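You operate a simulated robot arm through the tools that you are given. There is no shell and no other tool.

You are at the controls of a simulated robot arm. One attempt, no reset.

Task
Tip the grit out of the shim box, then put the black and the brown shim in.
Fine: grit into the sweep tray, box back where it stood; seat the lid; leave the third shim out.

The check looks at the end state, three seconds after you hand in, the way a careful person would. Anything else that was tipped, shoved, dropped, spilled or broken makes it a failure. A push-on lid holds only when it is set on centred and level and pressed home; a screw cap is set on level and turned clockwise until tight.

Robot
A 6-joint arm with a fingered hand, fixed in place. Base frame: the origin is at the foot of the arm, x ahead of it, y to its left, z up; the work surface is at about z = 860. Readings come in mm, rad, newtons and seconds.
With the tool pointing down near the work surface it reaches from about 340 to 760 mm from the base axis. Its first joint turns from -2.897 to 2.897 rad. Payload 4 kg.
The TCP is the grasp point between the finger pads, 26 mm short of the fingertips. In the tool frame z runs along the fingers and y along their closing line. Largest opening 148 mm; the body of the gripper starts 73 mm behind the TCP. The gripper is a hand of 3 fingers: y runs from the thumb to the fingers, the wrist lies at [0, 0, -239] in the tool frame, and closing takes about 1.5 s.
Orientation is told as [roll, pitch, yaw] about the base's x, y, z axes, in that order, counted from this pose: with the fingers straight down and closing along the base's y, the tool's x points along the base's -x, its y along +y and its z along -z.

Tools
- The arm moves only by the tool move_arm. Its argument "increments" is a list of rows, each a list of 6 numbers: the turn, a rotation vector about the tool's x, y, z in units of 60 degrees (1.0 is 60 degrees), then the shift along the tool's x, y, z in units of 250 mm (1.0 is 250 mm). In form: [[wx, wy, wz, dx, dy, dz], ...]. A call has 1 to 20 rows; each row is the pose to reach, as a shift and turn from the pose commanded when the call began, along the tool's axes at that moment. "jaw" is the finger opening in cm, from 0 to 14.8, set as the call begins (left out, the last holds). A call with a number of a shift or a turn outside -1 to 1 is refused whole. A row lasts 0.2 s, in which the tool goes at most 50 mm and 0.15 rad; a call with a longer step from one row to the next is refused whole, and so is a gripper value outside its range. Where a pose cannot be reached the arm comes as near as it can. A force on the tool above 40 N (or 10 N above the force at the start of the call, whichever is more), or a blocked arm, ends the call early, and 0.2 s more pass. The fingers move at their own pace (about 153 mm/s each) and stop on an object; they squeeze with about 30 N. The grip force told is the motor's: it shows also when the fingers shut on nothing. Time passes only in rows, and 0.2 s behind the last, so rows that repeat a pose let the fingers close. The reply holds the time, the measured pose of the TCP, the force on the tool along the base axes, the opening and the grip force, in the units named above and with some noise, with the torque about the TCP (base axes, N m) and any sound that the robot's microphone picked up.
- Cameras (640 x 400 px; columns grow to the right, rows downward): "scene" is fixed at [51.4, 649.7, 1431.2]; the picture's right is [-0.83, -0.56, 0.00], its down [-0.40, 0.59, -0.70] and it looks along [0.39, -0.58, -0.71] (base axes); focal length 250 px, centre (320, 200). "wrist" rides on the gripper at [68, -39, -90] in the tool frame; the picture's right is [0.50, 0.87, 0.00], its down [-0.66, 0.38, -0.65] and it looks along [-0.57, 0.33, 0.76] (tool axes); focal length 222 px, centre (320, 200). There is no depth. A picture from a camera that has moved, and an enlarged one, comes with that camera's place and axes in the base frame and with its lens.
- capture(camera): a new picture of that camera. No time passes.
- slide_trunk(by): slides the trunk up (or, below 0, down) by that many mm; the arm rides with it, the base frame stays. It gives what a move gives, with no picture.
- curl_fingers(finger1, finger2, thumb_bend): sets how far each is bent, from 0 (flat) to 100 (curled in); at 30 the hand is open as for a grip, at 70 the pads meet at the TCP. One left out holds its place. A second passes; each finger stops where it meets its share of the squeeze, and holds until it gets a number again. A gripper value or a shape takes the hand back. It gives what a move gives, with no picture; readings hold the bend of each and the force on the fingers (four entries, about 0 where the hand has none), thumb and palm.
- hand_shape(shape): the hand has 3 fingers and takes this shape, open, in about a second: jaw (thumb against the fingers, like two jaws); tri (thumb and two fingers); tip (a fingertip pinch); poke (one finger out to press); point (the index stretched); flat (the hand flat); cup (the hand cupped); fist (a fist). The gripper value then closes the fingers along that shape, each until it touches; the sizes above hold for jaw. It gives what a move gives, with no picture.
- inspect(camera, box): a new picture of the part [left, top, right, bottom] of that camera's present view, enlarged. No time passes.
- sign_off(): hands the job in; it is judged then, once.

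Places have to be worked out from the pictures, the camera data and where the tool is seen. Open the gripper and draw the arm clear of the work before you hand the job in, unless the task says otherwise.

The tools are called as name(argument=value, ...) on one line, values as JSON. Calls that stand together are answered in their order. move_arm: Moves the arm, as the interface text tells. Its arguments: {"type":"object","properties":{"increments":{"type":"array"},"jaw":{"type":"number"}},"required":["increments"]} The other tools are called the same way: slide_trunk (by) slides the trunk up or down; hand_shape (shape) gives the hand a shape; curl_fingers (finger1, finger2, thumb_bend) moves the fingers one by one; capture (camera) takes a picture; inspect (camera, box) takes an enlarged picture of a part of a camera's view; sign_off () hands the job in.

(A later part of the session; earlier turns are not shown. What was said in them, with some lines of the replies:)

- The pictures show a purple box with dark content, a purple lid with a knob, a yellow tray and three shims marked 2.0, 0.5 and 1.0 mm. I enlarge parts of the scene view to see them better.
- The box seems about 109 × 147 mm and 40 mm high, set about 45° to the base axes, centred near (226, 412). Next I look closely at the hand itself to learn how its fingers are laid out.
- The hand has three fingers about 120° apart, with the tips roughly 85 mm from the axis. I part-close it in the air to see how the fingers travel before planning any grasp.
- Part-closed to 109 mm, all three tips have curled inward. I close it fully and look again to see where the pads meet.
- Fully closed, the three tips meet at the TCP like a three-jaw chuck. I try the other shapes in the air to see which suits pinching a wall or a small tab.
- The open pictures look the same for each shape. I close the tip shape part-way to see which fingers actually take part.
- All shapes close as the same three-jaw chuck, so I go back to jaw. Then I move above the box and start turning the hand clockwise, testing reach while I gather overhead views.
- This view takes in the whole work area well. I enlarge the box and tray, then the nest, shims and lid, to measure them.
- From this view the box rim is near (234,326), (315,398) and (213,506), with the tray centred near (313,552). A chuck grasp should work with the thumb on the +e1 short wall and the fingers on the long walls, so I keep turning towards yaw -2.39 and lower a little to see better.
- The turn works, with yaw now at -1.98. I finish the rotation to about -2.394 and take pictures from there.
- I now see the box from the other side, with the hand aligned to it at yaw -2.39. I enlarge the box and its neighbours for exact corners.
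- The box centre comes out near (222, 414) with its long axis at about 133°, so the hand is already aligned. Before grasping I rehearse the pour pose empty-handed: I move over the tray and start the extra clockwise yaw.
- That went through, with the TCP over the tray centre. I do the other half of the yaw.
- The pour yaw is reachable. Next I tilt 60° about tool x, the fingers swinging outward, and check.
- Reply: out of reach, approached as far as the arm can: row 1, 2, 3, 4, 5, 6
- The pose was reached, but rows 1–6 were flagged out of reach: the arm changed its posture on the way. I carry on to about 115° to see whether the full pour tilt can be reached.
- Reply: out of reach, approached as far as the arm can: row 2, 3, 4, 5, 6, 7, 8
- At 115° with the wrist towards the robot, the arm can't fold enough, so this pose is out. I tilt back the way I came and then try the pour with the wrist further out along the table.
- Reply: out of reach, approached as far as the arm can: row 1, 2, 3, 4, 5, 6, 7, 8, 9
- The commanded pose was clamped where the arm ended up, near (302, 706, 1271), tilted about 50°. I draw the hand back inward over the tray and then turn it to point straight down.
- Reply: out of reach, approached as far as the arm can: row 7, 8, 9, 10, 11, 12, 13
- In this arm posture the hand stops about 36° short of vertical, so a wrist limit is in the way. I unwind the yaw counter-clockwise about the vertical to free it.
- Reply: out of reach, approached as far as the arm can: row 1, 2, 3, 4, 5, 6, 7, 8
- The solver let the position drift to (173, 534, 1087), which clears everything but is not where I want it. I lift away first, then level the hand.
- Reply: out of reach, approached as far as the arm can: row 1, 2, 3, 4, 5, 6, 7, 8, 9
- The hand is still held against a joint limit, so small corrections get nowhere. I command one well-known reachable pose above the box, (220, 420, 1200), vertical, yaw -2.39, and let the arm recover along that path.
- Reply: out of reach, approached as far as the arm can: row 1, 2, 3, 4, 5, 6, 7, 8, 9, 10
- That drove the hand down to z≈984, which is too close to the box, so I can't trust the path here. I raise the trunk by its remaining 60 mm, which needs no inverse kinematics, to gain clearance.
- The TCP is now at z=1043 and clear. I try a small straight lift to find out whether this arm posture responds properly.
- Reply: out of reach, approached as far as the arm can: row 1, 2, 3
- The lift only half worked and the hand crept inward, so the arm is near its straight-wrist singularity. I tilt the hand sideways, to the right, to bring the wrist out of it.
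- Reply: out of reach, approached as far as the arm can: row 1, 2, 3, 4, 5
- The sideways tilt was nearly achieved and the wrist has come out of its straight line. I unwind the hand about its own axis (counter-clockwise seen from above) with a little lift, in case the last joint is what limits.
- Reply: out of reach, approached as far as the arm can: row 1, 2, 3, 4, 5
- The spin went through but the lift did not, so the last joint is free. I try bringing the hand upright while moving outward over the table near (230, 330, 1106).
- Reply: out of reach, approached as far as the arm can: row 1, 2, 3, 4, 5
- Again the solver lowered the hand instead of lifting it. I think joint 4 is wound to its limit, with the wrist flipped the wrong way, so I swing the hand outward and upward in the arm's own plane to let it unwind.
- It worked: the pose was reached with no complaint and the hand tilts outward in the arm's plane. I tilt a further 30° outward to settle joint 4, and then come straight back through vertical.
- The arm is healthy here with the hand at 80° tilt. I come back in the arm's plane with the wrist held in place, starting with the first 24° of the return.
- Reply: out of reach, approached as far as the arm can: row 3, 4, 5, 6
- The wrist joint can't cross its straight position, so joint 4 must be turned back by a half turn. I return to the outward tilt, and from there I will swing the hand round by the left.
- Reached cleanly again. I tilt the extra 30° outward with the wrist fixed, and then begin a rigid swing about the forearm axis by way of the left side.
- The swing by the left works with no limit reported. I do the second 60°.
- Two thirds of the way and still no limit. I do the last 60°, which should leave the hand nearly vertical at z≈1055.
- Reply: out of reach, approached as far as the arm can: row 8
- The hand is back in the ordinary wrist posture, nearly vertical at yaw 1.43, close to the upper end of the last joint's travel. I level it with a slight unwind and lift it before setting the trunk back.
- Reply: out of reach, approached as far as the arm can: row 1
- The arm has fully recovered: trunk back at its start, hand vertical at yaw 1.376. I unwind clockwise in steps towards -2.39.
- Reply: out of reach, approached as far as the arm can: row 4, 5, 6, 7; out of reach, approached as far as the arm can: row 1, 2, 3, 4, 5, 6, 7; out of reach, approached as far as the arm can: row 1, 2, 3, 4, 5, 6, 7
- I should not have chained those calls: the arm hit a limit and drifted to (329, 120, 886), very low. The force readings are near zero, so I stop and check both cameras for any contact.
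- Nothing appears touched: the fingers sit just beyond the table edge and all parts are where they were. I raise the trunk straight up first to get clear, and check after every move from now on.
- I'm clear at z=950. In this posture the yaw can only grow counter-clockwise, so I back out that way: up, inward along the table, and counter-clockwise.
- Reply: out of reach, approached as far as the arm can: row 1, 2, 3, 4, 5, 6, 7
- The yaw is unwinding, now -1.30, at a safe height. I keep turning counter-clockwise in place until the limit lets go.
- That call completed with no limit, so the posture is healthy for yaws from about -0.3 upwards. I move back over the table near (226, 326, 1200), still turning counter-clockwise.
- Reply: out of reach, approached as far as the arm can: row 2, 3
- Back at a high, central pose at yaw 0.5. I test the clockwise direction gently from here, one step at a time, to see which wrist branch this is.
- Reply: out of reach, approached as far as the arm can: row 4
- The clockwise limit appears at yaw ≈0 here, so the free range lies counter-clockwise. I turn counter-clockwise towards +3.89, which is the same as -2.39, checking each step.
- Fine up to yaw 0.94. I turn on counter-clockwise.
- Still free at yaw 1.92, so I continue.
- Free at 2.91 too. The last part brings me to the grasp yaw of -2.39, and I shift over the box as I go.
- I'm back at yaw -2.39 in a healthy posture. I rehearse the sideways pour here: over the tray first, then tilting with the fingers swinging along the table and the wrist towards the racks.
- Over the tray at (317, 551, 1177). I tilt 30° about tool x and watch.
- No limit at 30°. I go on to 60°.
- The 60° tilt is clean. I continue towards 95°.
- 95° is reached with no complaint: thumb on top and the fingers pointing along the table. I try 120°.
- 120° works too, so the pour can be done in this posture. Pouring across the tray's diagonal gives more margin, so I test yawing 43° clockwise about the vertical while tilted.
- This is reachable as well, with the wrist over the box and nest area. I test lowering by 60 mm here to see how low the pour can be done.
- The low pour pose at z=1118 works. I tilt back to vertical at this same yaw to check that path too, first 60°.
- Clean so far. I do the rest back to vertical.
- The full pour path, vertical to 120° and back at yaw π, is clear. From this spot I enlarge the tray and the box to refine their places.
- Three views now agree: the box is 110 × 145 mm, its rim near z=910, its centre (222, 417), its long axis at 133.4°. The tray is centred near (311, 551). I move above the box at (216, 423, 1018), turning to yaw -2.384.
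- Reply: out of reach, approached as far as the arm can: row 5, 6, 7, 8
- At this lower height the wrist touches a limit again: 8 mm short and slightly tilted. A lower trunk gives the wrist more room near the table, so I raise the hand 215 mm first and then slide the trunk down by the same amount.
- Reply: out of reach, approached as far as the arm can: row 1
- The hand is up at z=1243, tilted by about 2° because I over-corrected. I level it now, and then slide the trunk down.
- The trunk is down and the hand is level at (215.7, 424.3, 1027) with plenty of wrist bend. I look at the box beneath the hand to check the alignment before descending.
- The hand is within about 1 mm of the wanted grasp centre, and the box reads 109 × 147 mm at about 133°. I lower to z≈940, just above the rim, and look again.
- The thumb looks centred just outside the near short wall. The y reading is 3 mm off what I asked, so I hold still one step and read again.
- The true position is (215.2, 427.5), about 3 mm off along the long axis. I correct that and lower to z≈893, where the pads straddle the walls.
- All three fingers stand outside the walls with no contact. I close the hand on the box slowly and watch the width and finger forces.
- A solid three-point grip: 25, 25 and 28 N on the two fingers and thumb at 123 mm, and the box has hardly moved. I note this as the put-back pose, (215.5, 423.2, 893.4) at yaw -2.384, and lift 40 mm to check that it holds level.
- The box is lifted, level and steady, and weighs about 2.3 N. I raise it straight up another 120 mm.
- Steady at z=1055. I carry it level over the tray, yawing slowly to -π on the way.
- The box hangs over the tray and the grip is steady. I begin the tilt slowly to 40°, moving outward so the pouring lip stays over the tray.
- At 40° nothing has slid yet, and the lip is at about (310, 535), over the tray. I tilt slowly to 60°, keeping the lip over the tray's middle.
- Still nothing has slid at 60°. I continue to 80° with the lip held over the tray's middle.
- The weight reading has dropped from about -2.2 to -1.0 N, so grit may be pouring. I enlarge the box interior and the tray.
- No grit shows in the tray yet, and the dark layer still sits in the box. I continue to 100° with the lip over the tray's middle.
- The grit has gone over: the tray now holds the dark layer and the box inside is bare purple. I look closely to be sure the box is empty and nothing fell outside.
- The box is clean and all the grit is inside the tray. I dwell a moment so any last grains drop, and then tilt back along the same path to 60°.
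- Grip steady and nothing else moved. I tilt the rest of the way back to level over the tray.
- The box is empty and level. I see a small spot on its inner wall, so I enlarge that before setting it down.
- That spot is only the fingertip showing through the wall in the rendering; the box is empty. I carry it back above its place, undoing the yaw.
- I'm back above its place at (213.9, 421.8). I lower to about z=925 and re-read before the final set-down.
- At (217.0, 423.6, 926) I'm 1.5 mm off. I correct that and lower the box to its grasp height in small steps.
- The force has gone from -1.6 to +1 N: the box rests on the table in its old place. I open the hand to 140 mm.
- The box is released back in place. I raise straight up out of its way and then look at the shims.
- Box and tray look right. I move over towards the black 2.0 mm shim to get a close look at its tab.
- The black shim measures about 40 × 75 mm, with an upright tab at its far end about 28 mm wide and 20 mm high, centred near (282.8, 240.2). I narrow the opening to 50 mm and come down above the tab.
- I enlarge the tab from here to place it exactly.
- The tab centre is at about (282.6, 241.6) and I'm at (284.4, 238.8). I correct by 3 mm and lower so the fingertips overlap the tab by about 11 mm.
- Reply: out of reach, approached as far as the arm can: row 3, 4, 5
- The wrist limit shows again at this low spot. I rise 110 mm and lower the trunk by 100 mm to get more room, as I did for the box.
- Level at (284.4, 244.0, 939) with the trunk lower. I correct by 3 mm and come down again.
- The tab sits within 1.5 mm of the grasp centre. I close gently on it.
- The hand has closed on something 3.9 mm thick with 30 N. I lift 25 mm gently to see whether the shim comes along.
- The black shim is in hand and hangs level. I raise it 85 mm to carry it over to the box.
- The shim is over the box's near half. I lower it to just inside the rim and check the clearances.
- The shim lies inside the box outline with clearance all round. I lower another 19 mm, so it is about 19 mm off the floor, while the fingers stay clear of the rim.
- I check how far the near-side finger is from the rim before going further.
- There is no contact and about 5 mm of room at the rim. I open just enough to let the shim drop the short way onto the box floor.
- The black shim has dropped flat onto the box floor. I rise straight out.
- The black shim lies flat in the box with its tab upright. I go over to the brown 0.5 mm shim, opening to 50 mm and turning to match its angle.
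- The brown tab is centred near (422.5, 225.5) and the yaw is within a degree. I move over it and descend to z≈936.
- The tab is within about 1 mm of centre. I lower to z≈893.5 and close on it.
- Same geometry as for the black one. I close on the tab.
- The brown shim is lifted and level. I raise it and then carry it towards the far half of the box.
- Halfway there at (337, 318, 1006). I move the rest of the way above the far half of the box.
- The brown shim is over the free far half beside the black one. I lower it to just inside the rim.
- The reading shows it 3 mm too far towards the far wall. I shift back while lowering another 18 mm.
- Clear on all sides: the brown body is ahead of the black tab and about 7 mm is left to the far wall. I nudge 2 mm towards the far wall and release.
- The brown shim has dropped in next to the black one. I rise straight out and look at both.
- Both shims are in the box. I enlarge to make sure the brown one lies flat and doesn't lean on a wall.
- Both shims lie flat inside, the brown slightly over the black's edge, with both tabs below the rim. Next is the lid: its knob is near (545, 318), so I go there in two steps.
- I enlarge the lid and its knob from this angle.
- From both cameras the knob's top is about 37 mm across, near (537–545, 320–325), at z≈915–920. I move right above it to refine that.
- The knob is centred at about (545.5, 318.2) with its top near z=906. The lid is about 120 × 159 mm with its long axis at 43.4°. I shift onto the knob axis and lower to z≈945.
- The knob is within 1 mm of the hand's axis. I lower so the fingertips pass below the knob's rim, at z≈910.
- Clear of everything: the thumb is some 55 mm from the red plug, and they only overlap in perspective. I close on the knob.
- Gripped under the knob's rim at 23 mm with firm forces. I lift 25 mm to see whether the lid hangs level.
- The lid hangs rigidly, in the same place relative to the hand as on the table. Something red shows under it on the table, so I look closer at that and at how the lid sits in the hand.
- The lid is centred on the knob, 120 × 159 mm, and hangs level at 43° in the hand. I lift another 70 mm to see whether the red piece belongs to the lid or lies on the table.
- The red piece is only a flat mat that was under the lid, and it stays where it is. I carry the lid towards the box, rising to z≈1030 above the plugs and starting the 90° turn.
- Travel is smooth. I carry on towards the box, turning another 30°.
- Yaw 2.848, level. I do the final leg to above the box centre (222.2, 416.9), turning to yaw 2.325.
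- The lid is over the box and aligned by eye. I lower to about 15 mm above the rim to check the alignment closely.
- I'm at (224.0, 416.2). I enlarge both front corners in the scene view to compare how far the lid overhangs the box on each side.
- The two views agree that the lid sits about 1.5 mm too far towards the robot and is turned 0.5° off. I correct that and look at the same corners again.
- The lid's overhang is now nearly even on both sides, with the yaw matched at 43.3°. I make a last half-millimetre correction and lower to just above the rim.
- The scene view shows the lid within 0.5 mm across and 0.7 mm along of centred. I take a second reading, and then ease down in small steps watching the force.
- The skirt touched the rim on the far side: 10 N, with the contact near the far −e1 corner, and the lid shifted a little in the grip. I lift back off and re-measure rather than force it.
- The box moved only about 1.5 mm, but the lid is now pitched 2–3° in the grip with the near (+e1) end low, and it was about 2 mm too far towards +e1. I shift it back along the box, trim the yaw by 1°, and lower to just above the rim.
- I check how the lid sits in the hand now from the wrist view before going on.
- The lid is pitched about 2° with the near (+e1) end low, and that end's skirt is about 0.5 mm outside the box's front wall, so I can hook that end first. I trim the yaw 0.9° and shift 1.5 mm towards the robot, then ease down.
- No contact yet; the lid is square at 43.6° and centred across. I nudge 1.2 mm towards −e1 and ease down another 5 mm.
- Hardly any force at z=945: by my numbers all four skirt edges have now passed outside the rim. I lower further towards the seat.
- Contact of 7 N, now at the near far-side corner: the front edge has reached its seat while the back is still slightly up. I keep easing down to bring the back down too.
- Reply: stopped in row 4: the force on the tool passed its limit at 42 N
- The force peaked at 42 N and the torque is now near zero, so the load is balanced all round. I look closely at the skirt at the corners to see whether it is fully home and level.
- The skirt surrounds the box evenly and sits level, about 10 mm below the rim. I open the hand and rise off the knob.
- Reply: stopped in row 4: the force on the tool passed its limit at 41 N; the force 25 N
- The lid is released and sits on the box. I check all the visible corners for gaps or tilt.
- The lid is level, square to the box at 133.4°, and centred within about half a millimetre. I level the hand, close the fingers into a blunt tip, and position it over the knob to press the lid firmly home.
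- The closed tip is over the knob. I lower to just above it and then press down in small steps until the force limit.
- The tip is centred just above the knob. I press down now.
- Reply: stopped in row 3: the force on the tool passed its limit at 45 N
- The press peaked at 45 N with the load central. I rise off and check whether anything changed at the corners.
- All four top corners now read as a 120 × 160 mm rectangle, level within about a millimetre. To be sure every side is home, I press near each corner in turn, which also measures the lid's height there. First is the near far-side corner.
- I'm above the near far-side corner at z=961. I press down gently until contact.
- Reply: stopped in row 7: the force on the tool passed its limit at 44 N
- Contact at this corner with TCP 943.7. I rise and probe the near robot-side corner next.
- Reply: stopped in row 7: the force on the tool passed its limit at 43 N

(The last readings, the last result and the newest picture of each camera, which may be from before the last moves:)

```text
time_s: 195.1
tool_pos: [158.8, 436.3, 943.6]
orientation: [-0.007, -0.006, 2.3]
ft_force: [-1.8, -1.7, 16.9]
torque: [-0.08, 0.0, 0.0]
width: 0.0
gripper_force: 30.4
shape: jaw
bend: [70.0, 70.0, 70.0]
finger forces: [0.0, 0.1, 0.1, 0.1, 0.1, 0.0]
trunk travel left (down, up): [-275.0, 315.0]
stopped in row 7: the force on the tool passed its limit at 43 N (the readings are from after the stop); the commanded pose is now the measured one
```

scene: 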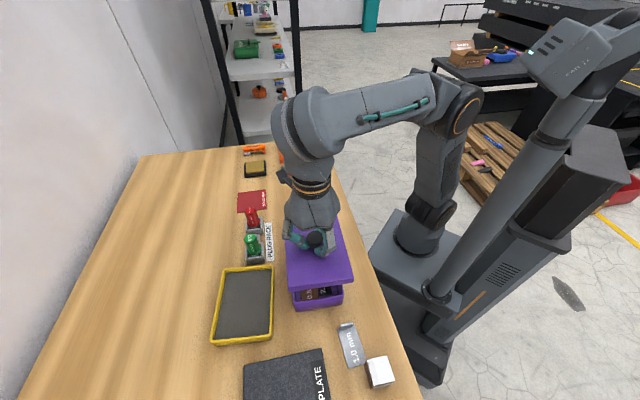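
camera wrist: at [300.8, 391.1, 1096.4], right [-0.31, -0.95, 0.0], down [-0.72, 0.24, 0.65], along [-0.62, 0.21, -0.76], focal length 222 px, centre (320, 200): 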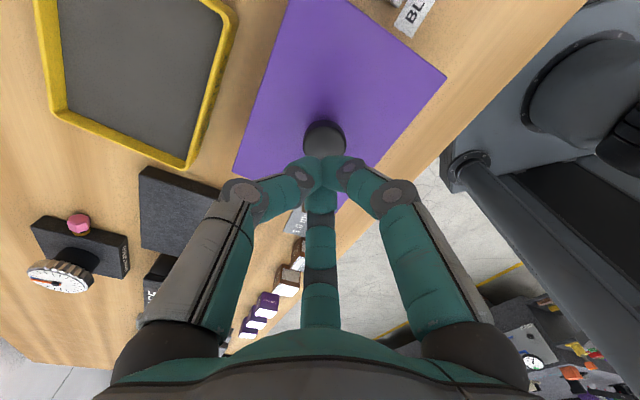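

Same height there, 943.6. I rise over the knob's level and go to the rear robot-side corner.

move_arm(increments=[[0.0, 0.0, 0, 0, 0, -0.08], [-0.005, 0.005, 0, 0, 0, -0.16], [-0.005, 0.005, 0, 0, 0, -0.23], [-0.005, 0.005, 0, 0.12, 0, -0.23], [-0.005, 0.005, 0, 0.24, 0, -0.23], [-0.005, 0.005, 0, 0.36, 0, -0.23], [-0.005, 0.005, 0, 0.474, 0, -0.23], [-0.005, 0.005, 0, 0.474, 0, -0.15], [-0.005, 0.005, 0, 0.474, 0, -0.08], [-0.005, 0.005, 0, 0.474, 0, -0.08]])

inspect(camera="scene", box=[270, 210, 370, 320])

```text
time_s: 197.3
tool_pos: [237.1, 349.5, 962.1]
orientation: [0.001, 0.005, 2.299]
ft_force: [1.0, 0.5, 0.1]
torque: [0.0, -0.01, -0.01]
width: 0.0
gripper_force: 29.9
shape: jaw
bend: [70.0, 70.0, 70.0]
finger forces: [0.0, 0.1, 0.1, 0.0, 0.0, 0.1]
trunk travel left (down, up): [-275.0, 315.0]
```

```text
3.64 times, centred on (320, 265) of scene
camera zoom: at [51.4, 649.7, 1431.2], right [-0.83, -0.56, 0.0], down [-0.4, 0.59, -0.7], along [0.39, -0.58, -0.71], focal length 908 px, centre (320, -36)
```

zoom: 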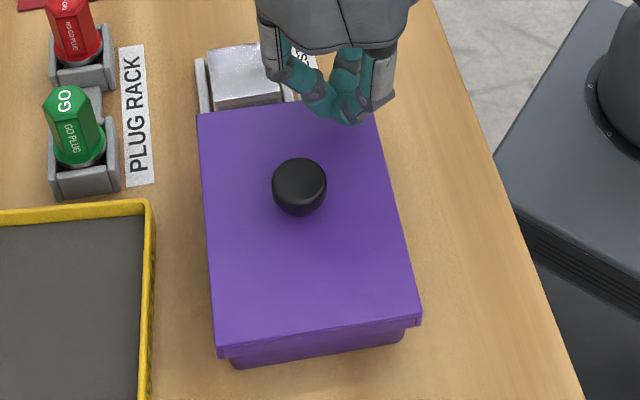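

The lid still looks square, with the knob in the middle. I press at this rear robot-side corner.

move_arm(increments=[[0, 0, 0, 0, 0, 0.02], [0, 0, 0, 0, 0, 0.04], [0, 0, 0, 0, 0, 0.06], [0, 0, 0, 0, 0, 0.07], [0, 0, 0, 0, 0, 0.078], [0, 0, 0, 0, 0, 0.086], [0, 0, 0, 0, 0, 0.094], [0, 0, 0, 0, 0, 0.102], [0, 0, 0, 0, 0, 0.11], [0, 0, 0, 0, 0, 0.118], [0, 0, 0, 0, 0, 0.126]])

```text
time_s: 198.8
tool_pos: [238.8, 349.1, 943.3]
orientation: [-0.011, -0.003, 2.299]
ft_force: [-1.9, -1.7, 18.0]
torque: [-0.08, 0.04, 0.03]
width: 0.0
gripper_force: 30.0
shape: jaw
bend: [70.0, 70.0, 70.0]
finger forces: [0.0, 0.1, 0.0, 0.0, 0.0, 0.0]
trunk travel left (down, up): [-275.0, 315.0]
stopped in row 7: the force on the tool passed its limit at 44 N (the readings are from after the stop); the commanded pose is now the measured one
```

Rear robot-side reads 943.3, so the lid is level to within half a millimetre. I finish with the rear far-side corner.

move_arm(increments=[[0.0, 0.0, 0, 0, 0, -0.04], [-0.0105, 0.003, 0, 0, 0, -0.08], [-0.0105, 0.003, 0, -0.002, -0.09, -0.08], [-0.0105, 0.003, 0, -0.004, -0.18, -0.08], [-0.0105, 0.003, 0, -0.007, -0.27, -0.08], [-0.0105, 0.003, 0, -0.007, -0.27, -0.08]])

move_arm(increments=[[0, 0, 0, 0, 0, 0.02], [0, 0, 0, 0, 0, 0.04], [0, 0, 0, 0, 0, 0.06], [0, 0, 0, 0, 0, 0.07], [0, 0, 0, 0, 0, 0.078], [0, 0, 0, 0, 0, 0.086], [0, 0, 0, 0, 0, 0.094], [0, 0, 0, 0, 0, 0.102], [0, 0, 0, 0, 0, 0.11], [0, 0, 0, 0, 0, 0.118]])

```text
time_s: 200.2
tool_pos: [287.0, 396.2, 961.4]
orientation: [0.006, 0.003, 2.298]
ft_force: [-0.9, 0.3, 0.2]
torque: [-0.01, 0.01, 0.01]
width: 0.2
gripper_force: 29.4
shape: jaw
bend: [70.0, 70.0, 70.0]
finger forces: [0.0, 0.0, 0.0, 0.0, 0.0, 0.0]
trunk travel left (down, up): [-275.0, 315.0]
```

```text
time_s: 201.9
tool_pos: [288.0, 396.2, 942.0]
orientation: [-0.007, 0.0, 2.299]
ft_force: [-0.7, -1.8, 18.5]
torque: [-0.1, -0.04, 0.01]
width: 0.0
gripper_force: 30.2
shape: jaw
bend: [70.0, 70.0, 70.0]
finger forces: [0.0, 0.1, 0.0, 0.0, 0.0, 0.0]
trunk travel left (down, up): [-275.0, 315.0]
stopped in row 8: the force on the tool passed its limit at 44 N (the readings are from after the stop); the commanded pose is now the measured one
```

The rear far-side corner reads 942.0. The four corners agree within about 1.5 mm, near the reading noise. I rise well clear and look over the whole lid again for any rocking.

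move_arm(increments=[[0.0, 0.0, 0, 0, 0, -0.1], [-0.007, 0, 0, 0, 0, -0.2], [-0.007, 0, 0, 0, 0, -0.3], [-0.007, 0, 0, 0, 0, -0.4], [-0.007, 0, 0, 0, 0, -0.5], [-0.007, 0, 0, 0, 0, -0.5]])

inspect(camera="scene", box=[284, 290, 316, 314])

inspect(camera="scene", box=[328, 285, 360, 309])

inspect(camera="scene", box=[270, 210, 370, 320])

capture(camera="wrist")

```text
time_s: 203.3
tool_pos: [289.3, 396.1, 1066.5]
orientation: [0.005, 0.0, 2.299]
ft_force: [0.1, 0.1, -0.3]
torque: [-0.02, -0.02, -0.03]
width: 0.0
gripper_force: 29.9
shape: jaw
bend: [70.0, 70.0, 70.0]
finger forces: [0.1, 0.0, 0.0, 0.0, 0.0, 0.0]
trunk travel left (down, up): [-275.0, 315.0]
```

```text
16.00 times, centred on (300, 302) of scene
camera zoom: at [51.4, 649.7, 1431.2], right [-0.83, -0.56, 0.0], down [-0.4, 0.59, -0.7], along [0.39, -0.58, -0.71], focal length 3996 px, centre (640, -1432)
```

zoom: 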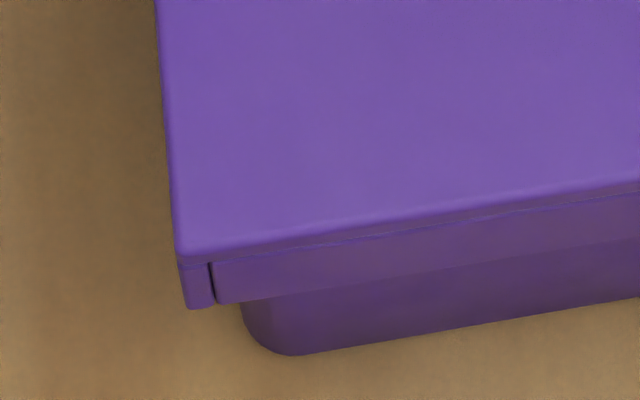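

```text
16.00 times, centred on (344, 297) of scene
camera zoom: at [51.4, 649.7, 1431.2], right [-0.83, -0.56, 0.0], down [-0.4, 0.59, -0.7], along [0.39, -0.58, -0.71], focal length 3996 px, centre (-64, -1352)
```

zoom: 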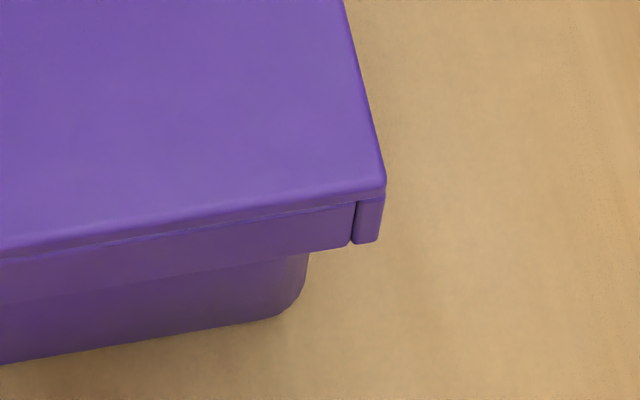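

```text
3.64 times, centred on (320, 265) of scene
camera zoom: at [51.4, 649.7, 1431.2], right [-0.83, -0.56, 0.0], down [-0.4, 0.59, -0.7], along [0.39, -0.58, -0.71], focal length 908 px, centre (320, -36)
```

zoom: 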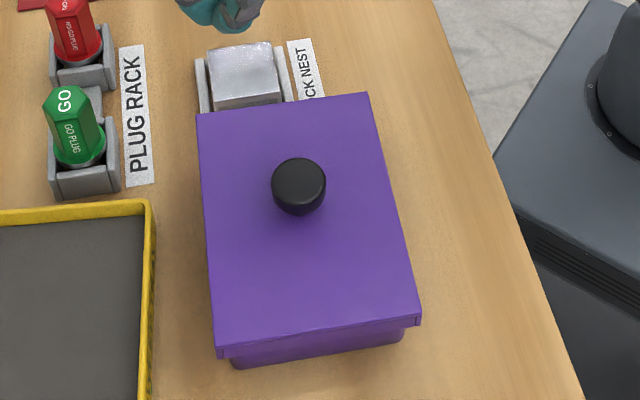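

```text
taken
camera wrist: at [362.2, 371.9, 1154.5], right [-0.31, -0.95, 0.0], down [-0.72, 0.24, 0.66], along [-0.62, 0.2, -0.75], focal length 222 px, centre (320, 200)
```

wrist: 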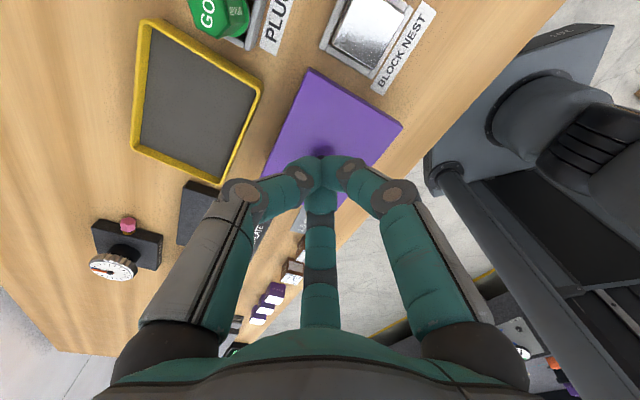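

The lid hasn't moved between presses, so it sits firm and isn't rocking. To tell whether it is fully down I need its exact height, so I touch the bare table where the black shim used to lie as a reference.

move_arm(increments=[[-0.005, 0, 0, 0.1, 0.1, 0], [-0.005, 0, 0, 0.2, 0.21, 0], [-0.005, 0, 0, 0.3, 0.32, 0], [-0.005, 0, 0, 0.384, 0.417, 0], [-0.005, 0, 0, 0.384, 0.417, 0.15], [-0.005, 0, 0, 0.384, 0.417, 0.3], [-0.005, 0, 0, 0.384, 0.417, 0.45], [-0.005, 0, 0, 0.384, 0.417, 0.6], [-0.005, 0, 0, 0.384, 0.417, 0.64], [-0.005, 0, 0, 0.384, 0.417, 0.64]])

capture(camera="wrist")

```text
time_s: 205.5
tool_pos: [275.0, 256.1, 906.4]
orientation: [0.01, 0.0, 2.299]
ft_force: [0.2, 0.1, -0.1]
torque: [-0.02, -0.01, -0.02]
width: 0.0
gripper_force: 30.1
shape: jaw
bend: [70.0, 70.0, 70.0]
finger forces: [0.0, 0.0, 0.1, 0.1, 0.0, 0.1]
trunk travel left (down, up): [-275.0, 315.0]
```

```text
taken
camera wrist: at [348.3, 231.9, 994.9], right [-0.31, -0.95, 0.01], down [-0.71, 0.24, 0.66], along [-0.63, 0.2, -0.75], focal length 222 px, centre (320, 200)
```

wrist: 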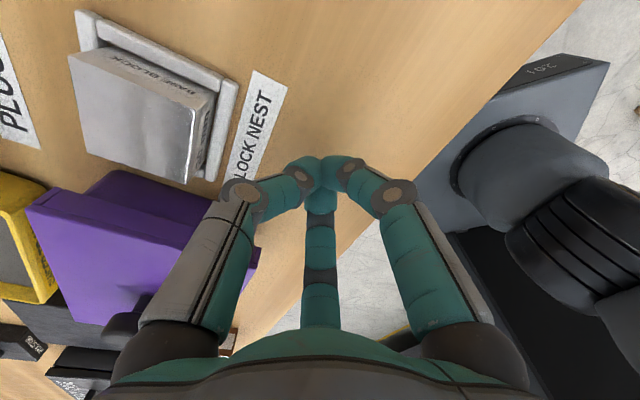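

From here the wrist camera sees the lid and box from the side, so I enlarge that.

inspect(camera="wrist", box=[20, 160, 260, 330])

move_arm(increments=[[0, 0, 0, 0, 0, 0.03], [0, 0, 0, 0, 0, 0.05], [0, 0, 0, 0, 0, 0.062], [0, 0, 0, 0, 0, 0.07], [0, 0, 0, 0, 0, 0.078], [0, 0, 0, 0, 0, 0.086], [0, 0, 0, 0, 0, 0.094], [0, 0, 0, 0, 0, 0.102], [0, 0, 0, 0, 0, 0.11]])

```text
2.35 times, centred on (140, 245) of wrist
camera zoom: at [348.3, 231.9, 994.9], right [-0.31, -0.95, 0.01], down [-0.71, 0.24, 0.66], along [-0.63, 0.2, -0.75], focal length 523 px, centre (744, 94)
```

zoom: 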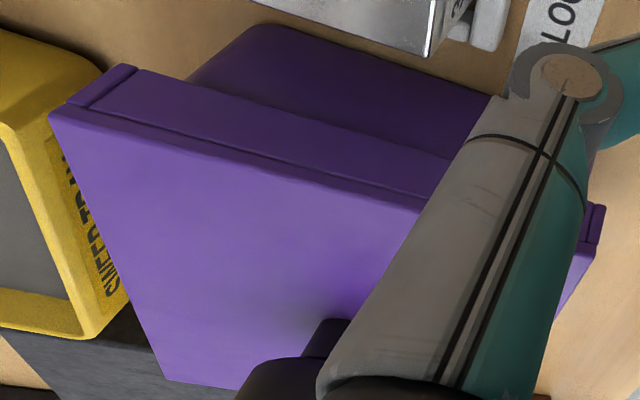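

```text
time_s: 207.1
tool_pos: [273.9, 255.3, 887.6]
orientation: [-0.001, -0.002, 2.298]
ft_force: [-4.0, -3.5, 23.3]
torque: [-0.1, 0.11, 0.0]
width: 0.0
gripper_force: 29.7
shape: jaw
bend: [70.0, 70.0, 70.0]
finger forces: [0.0, 0.0, 0.1, 0.0, 0.0, 0.0]
trunk travel left (down, up): [-275.0, 315.0]
stopped in row 7: the force on the tool passed its limit at 44 N (the readings are from after the stop); the commanded pose is now the measured one
```

The table reads 887.6, so the lid top is about 56 mm above the table. That fits the 50 mm box plus the lid plate to within 1–2 mm. I go back over the knob for one stronger, central press to take up any last gap.

move_arm(increments=[[0, 0, 0, 0, 0, -0.15], [0, 0, 0, 0, 0, -0.3], [0, 0, 0, 0, 0, -0.45], [0, 0, 0, 0, 0, -0.6], [0, 0, 0, 0, 0, -0.68], [0, 0, 0, -0.1, -0.05, -0.68], [0, 0, 0, -0.22, -0.1, -0.68], [0, 0, 0, -0.34, -0.16, -0.68], [0, 0, 0, -0.46, -0.22, -0.68], [0, 0, 0, -0.6, -0.285, -0.68], [0, 0, 0, -0.6, -0.285, -0.68]])

capture(camera="wrist")

```text
time_s: 209.5
tool_pos: [226.9, 416.7, 1054.4]
orientation: [0.003, -0.002, 2.299]
ft_force: [-0.2, 0.5, 0.7]
torque: [-0.06, -0.02, -0.01]
width: 0.0
gripper_force: 29.7
shape: jaw
bend: [70.0, 70.0, 70.0]
finger forces: [0.0, 0.0, 0.0, 0.1, 0.0, 0.0]
trunk travel left (down, up): [-275.0, 315.0]
```

```text
taken
camera wrist: at [300.9, 392.7, 1142.8], right [-0.31, -0.95, 0.0], down [-0.72, 0.24, 0.66], along [-0.62, 0.2, -0.75], focal length 222 px, centre (320, 200)
```

wrist: 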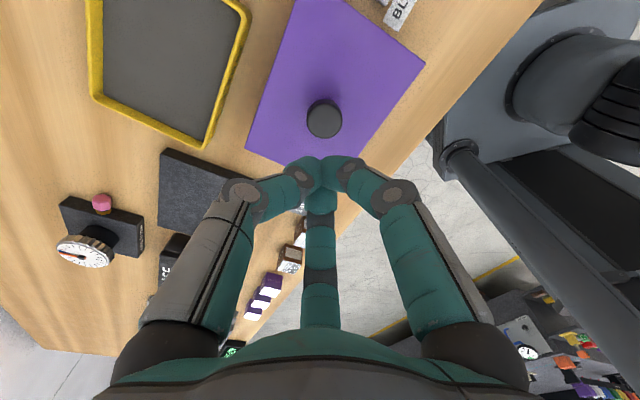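

The knob is at about (228.5, 413). I centre on it and lower to just above.

move_arm(increments=[[0, 0, 0, 0.015, 0.005, 0.1], [0, 0, 0, 0.015, 0.005, 0.2], [0, 0, 0, 0.015, 0.005, 0.28], [0, 0, 0, 0.015, 0.005, 0.304], [0, 0, 0, 0.015, 0.005, 0.304]])

move_arm(increments=[[0, 0, 0, 0, 0, 0.004], [0, 0, 0, 0, 0, 0.008], [0, 0, 0, 0, 0, 0.012], [0, 0, 0, 0, 0, 0.015], [0, 0, 0, 0, 0, 0.017], [0, 0, 0, 0, 0, 0.019]])

```text
time_s: 210.7
tool_pos: [229.9, 410.2, 981.2]
orientation: [0.003, -0.002, 2.3]
ft_force: [-0.2, 0.6, 0.0]
torque: [0.02, 0.02, -0.01]
width: 0.1
gripper_force: 30.0
shape: jaw
bend: [70.0, 70.0, 70.0]
finger forces: [0.0, 0.0, 0.0, 0.0, 0.0, 0.1]
trunk travel left (down, up): [-275.0, 315.0]
```

```text
time_s: 212.1
tool_pos: [229.9, 411.8, 977.6]
orientation: [0.004, -0.002, 2.299]
ft_force: [0.7, -0.3, -0.2]
torque: [0.02, 0.0, 0.03]
width: 0.0
gripper_force: 29.6
shape: jaw
bend: [70.0, 70.0, 70.0]
finger forces: [0.0, 0.0, 0.0, 0.0, 0.0, 0.0]
trunk travel left (down, up): [-275.0, 315.0]
```

Not yet in contact at z=977.6. I keep creeping down.

move_arm(increments=[[0, 0, 0, 0, 0, 0.006], [0, 0, 0, 0, 0, 0.01], [0, 0, 0, 0, 0, 0.013], [0, 0, 0, 0, 0, 0.015], [0, 0, 0, 0, 0, 0.017], [0, 0, 0, 0, 0, 0.019]])

```text
time_s: 213.5
tool_pos: [229.0, 410.8, 972.3]
orientation: [-0.003, -0.004, 2.299]
ft_force: [1.3, 3.1, 26.9]
torque: [0.05, -0.08, -0.01]
width: 0.1
gripper_force: 30.0
shape: jaw
bend: [70.0, 70.0, 70.0]
finger forces: [0.0, 0.0, 0.0, 0.1, 0.0, 0.1]
trunk travel left (down, up): [-275.0, 315.0]
```

Contact, 27 N at z=972.3. I add half a millimetre at a time.

move_arm(increments=[[0, 0, 0, 0, 0, 0.001], [0, 0, 0, 0, 0, 0.002]])

move_arm(increments=[[0, 0, 0, 0, 0, 0.001], [0, 0, 0, 0, 0, 0.002]])

```text
time_s: 214.2
tool_pos: [229.4, 410.7, 974.4]
orientation: [-0.006, -0.004, 2.298]
ft_force: [-0.3, -1.8, 16.2]
torque: [-0.01, 0.03, 0.01]
width: 0.0
gripper_force: 29.7
shape: jaw
bend: [70.0, 70.0, 70.0]
finger forces: [0.0, 0.1, 0.0, 0.0, 0.0, 0.0]
trunk travel left (down, up): [-275.0, 315.0]
stopped in row 2: the force on the tool passed its limit at 41 N (the readings are from after the stop); the commanded pose is now the measured one
```

```text
time_s: 214.8
tool_pos: [228.6, 410.1, 973.0]
orientation: [-0.004, -0.006, 2.299]
ft_force: [0.5, -2.3, 30.6]
torque: [-0.06, -0.03, 0.01]
width: 0.2
gripper_force: 30.1
shape: jaw
bend: [70.0, 70.0, 70.0]
finger forces: [0.1, 0.1, 0.0, 0.0, 0.0, 0.0]
trunk travel left (down, up): [-275.0, 315.0]
```

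30.6 N and stable at z=973. I add quarter-millimetre steps.

move_arm(increments=[[0, 0, 0, 0, 0, 0.0005], [0, 0, 0, 0, 0, 0.001], [0, 0, 0, 0, 0, 0.001]])

move_arm(increments=[[0, 0, 0, 0, 0, 0.0005], [0, 0, 0, 0, 0, 0.001], [0, 0, 0, 0, 0, 0.001]])

move_arm(increments=[[0, 0, 0, 0, 0, 0.0005], [0, 0, 0, 0, 0, 0.001], [0, 0, 0, 0, 0, 0.001]])

```text
time_s: 215.4
tool_pos: [229.7, 411.6, 973.7]
orientation: [-0.008, -0.007, 2.299]
ft_force: [-0.1, -2.8, 15.2]
torque: [-0.11, 0.0, -0.01]
width: 0.0
gripper_force: 30.2
shape: jaw
bend: [70.0, 70.0, 70.0]
finger forces: [0.0, 0.0, 0.0, 0.1, 0.0, 0.1]
trunk travel left (down, up): [-275.0, 315.0]
stopped in row 3: the force on the tool passed its limit at 41 N (the readings are from after the stop); the commanded pose is now the measured one
```

```text
time_s: 216.2
tool_pos: [229.5, 411.6, 973.8]
orientation: [-0.005, -0.006, 2.299]
ft_force: [2.5, -3.3, 25.0]
torque: [-0.09, -0.09, 0.0]
width: 0.0
gripper_force: 30.1
shape: jaw
bend: [70.0, 70.0, 70.0]
finger forces: [0.0, 0.0, 0.0, 0.0, 0.1, 0.0]
trunk travel left (down, up): [-275.0, 315.0]
```

```text
time_s: 217.0
tool_pos: [229.2, 410.1, 974.2]
orientation: [-0.004, -0.008, 2.298]
ft_force: [3.9, 3.2, 31.8]
torque: [0.09, -0.15, 0.0]
width: 0.1
gripper_force: 29.8
shape: jaw
bend: [70.0, 70.0, 70.0]
finger forces: [0.1, 0.1, 0.0, 0.0, 0.0, 0.1]
trunk travel left (down, up): [-275.0, 315.0]
```

The knob stays at the same height under repeated 40 N presses, so the lid is hard against its seat. I rise well clear and open the hand.

move_arm(increments=[[0, 0, 0, 0, 0, -0.05], [0, 0, 0, 0, 0, -0.15], [0, 0, 0, 0, 0, -0.3], [0, 0, 0, 0, 0, -0.45], [0, 0, 0, 0, 0, -0.6], [0, 0, 0, 0, 0, -0.75], [0, 0, 0, 0, 0, -0.75]])

move_arm(increments=[[0, 0, 0, 0.1, 0.05, 0], [0, 0, 0, 0.2, 0.1, 0], [0, 0, 0, 0.3, 0.15, 0], [0, 0, 0, 0.4, 0.2, 0], [0, 0, 0, 0.5, 0.25, 0], [0, 0, 0, 0.5, 0.25, 0]], jaw=14.0)

capture(camera="scene")

capture(camera="wrist")

```text
time_s: 218.6
tool_pos: [224.7, 400.1, 1139.3]
orientation: [-0.004, -0.006, 2.3]
ft_force: [0.5, 0.6, -0.1]
torque: [0.02, -0.02, 0.01]
width: 0.2
gripper_force: 30.5
shape: jaw
bend: [70.0, 70.0, 70.0]
finger forces: [0.1, 0.1, 0.1, 0.0, 0.1, 0.1]
out of reach, approached as far as the arm can: row 6, 7
trunk travel left (down, up): [-275.0, 315.0]
```

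```text
time_s: 220.0
tool_pos: [261.8, 267.1, 1137.3]
orientation: [-0.004, -0.005, 2.298]
ft_force: [0.0, -0.3, -0.4]
torque: [-0.03, -0.01, 0.05]
width: 139.8
gripper_force: 0.1
shape: jaw
bend: [27.0, 27.0, 29.0]
finger forces: [0.1, 0.0, 0.1, 0.1, 0.0, 0.0]
trunk travel left (down, up): [-275.0, 315.0]
```

```text
taken
```

scene: 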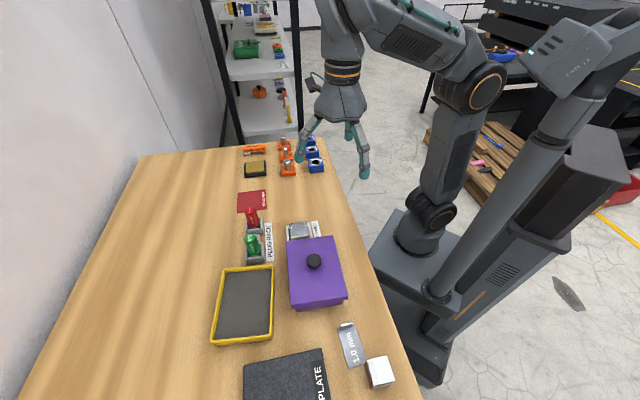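

```text
taken
camera wrist: at [335.4, 242.6, 1226.2], right [-0.31, -0.95, -0.01], down [-0.72, 0.23, 0.66], along [-0.62, 0.21, -0.75], focal length 222 px, centre (320, 200)
```

wrist: 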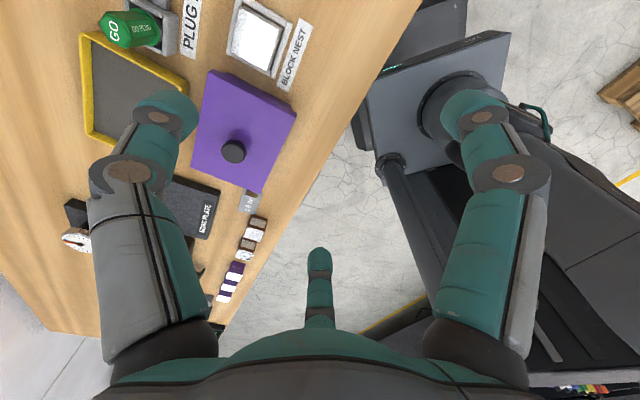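

The arm is clear and the hand open. I take a last close look over the box, tray, racks and the third shim.

inspect(camera="scene", box=[260, 210, 370, 320])

inspect(camera="scene", box=[200, 130, 360, 240])

inspect(camera="scene", box=[190, 250, 430, 400])

inspect(camera="wrist", box=[60, 0, 320, 220])

```text
3.64 times, centred on (315, 265) of scene
camera zoom: at [51.4, 649.7, 1431.2], right [-0.83, -0.56, 0.0], down [-0.4, 0.59, -0.7], along [0.39, -0.58, -0.71], focal length 908 px, centre (338, -36)
```

zoom: 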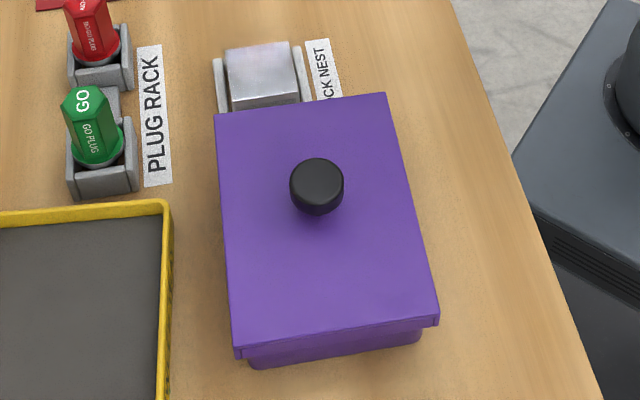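

```text
3.64 times, centred on (280, 185) of scene
camera zoom: at [51.4, 649.7, 1431.2], right [-0.83, -0.56, 0.0], down [-0.4, 0.59, -0.7], along [0.39, -0.58, -0.71], focal length 908 px, centre (466, 254)
```

zoom: 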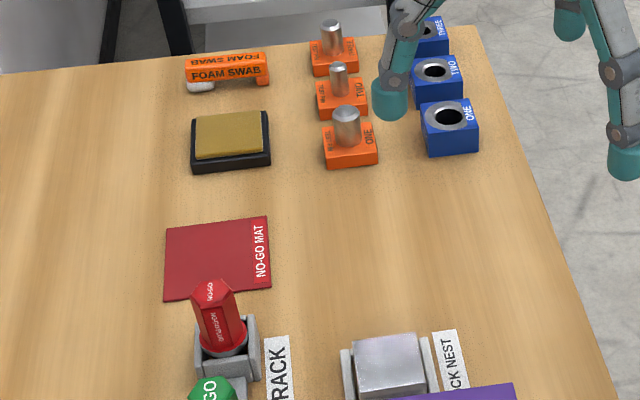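

```text
2.67 times, centred on (310, 325) of scene
camera zoom: at [51.4, 649.7, 1431.2], right [-0.83, -0.56, 0.0], down [-0.4, 0.59, -0.7], along [0.39, -0.58, -0.71], focal length 666 px, centre (347, -133)
```

zoom: 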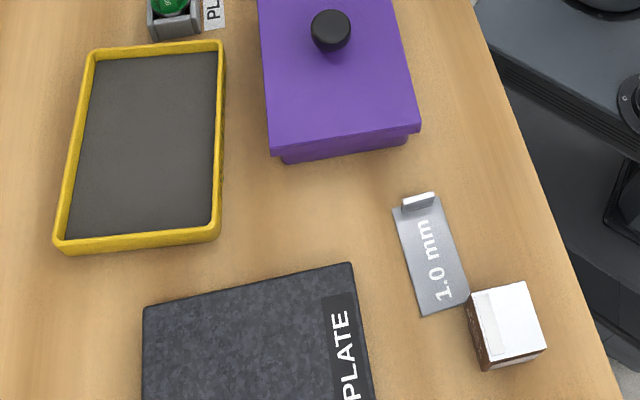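

```text
1.82 times, centred on (190, 110) of wrist
camera zoom: at [335.4, 242.6, 1226.2], right [-0.31, -0.95, -0.01], down [-0.72, 0.23, 0.66], along [-0.62, 0.21, -0.75], focal length 404 px, centre (556, 364)
```

zoom: 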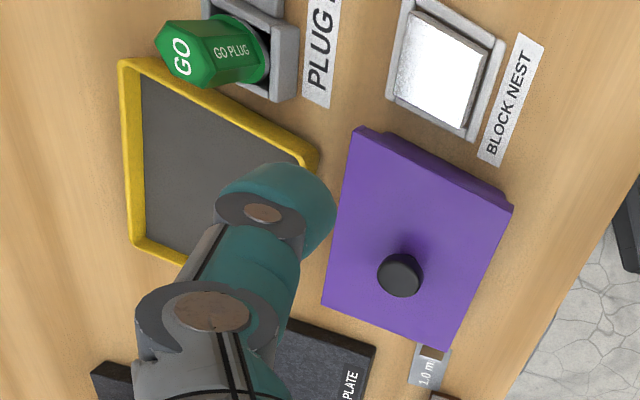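

Everything is in place: the grit lies in the sweep tray with nothing spilled, and the box stands where it was with the black and brown shims under a level, seated lid. The 1.0 mm shim and the other items haven't moved. The hand is open and clear, so I hand the job in.

sign_off()

```text
The job is handed in.
```

The job is done and handed in; the result of the check has not come back to me.

- **Grit:** it is all in the sweep tray. The box interior was bare afterwards, and I saw nothing spilled outside the tray.
- **Box:** it is back where it stood, except that the first try at the lid nudged it about 1.5 mm.
- **Shims:** the black (2.0 mm) and brown (0.5 mm) shims are in the box, tabs up. I let each drop about 20 mm from the fingers. Both lie flat, with the brown slightly over the black's edge. The 1.0 mm shim is still on the table where it was.
- **Lid:** it sits centred within about half a millimetre. I pressed it at the knob and near all four corners, to at least 40 N each time, and it did not move. My height reading came out 1–2 mm above a full seat, which is about the error of my measurements. I did no pull test.
- **Everything else:** nothing else looked moved in the last pictures. The mat that was under the lid stayed where it lay.

While I was finding the wrist's limits early on, the arm drifted low once, beside the table edge. The force readings stayed near zero and nothing was touched.
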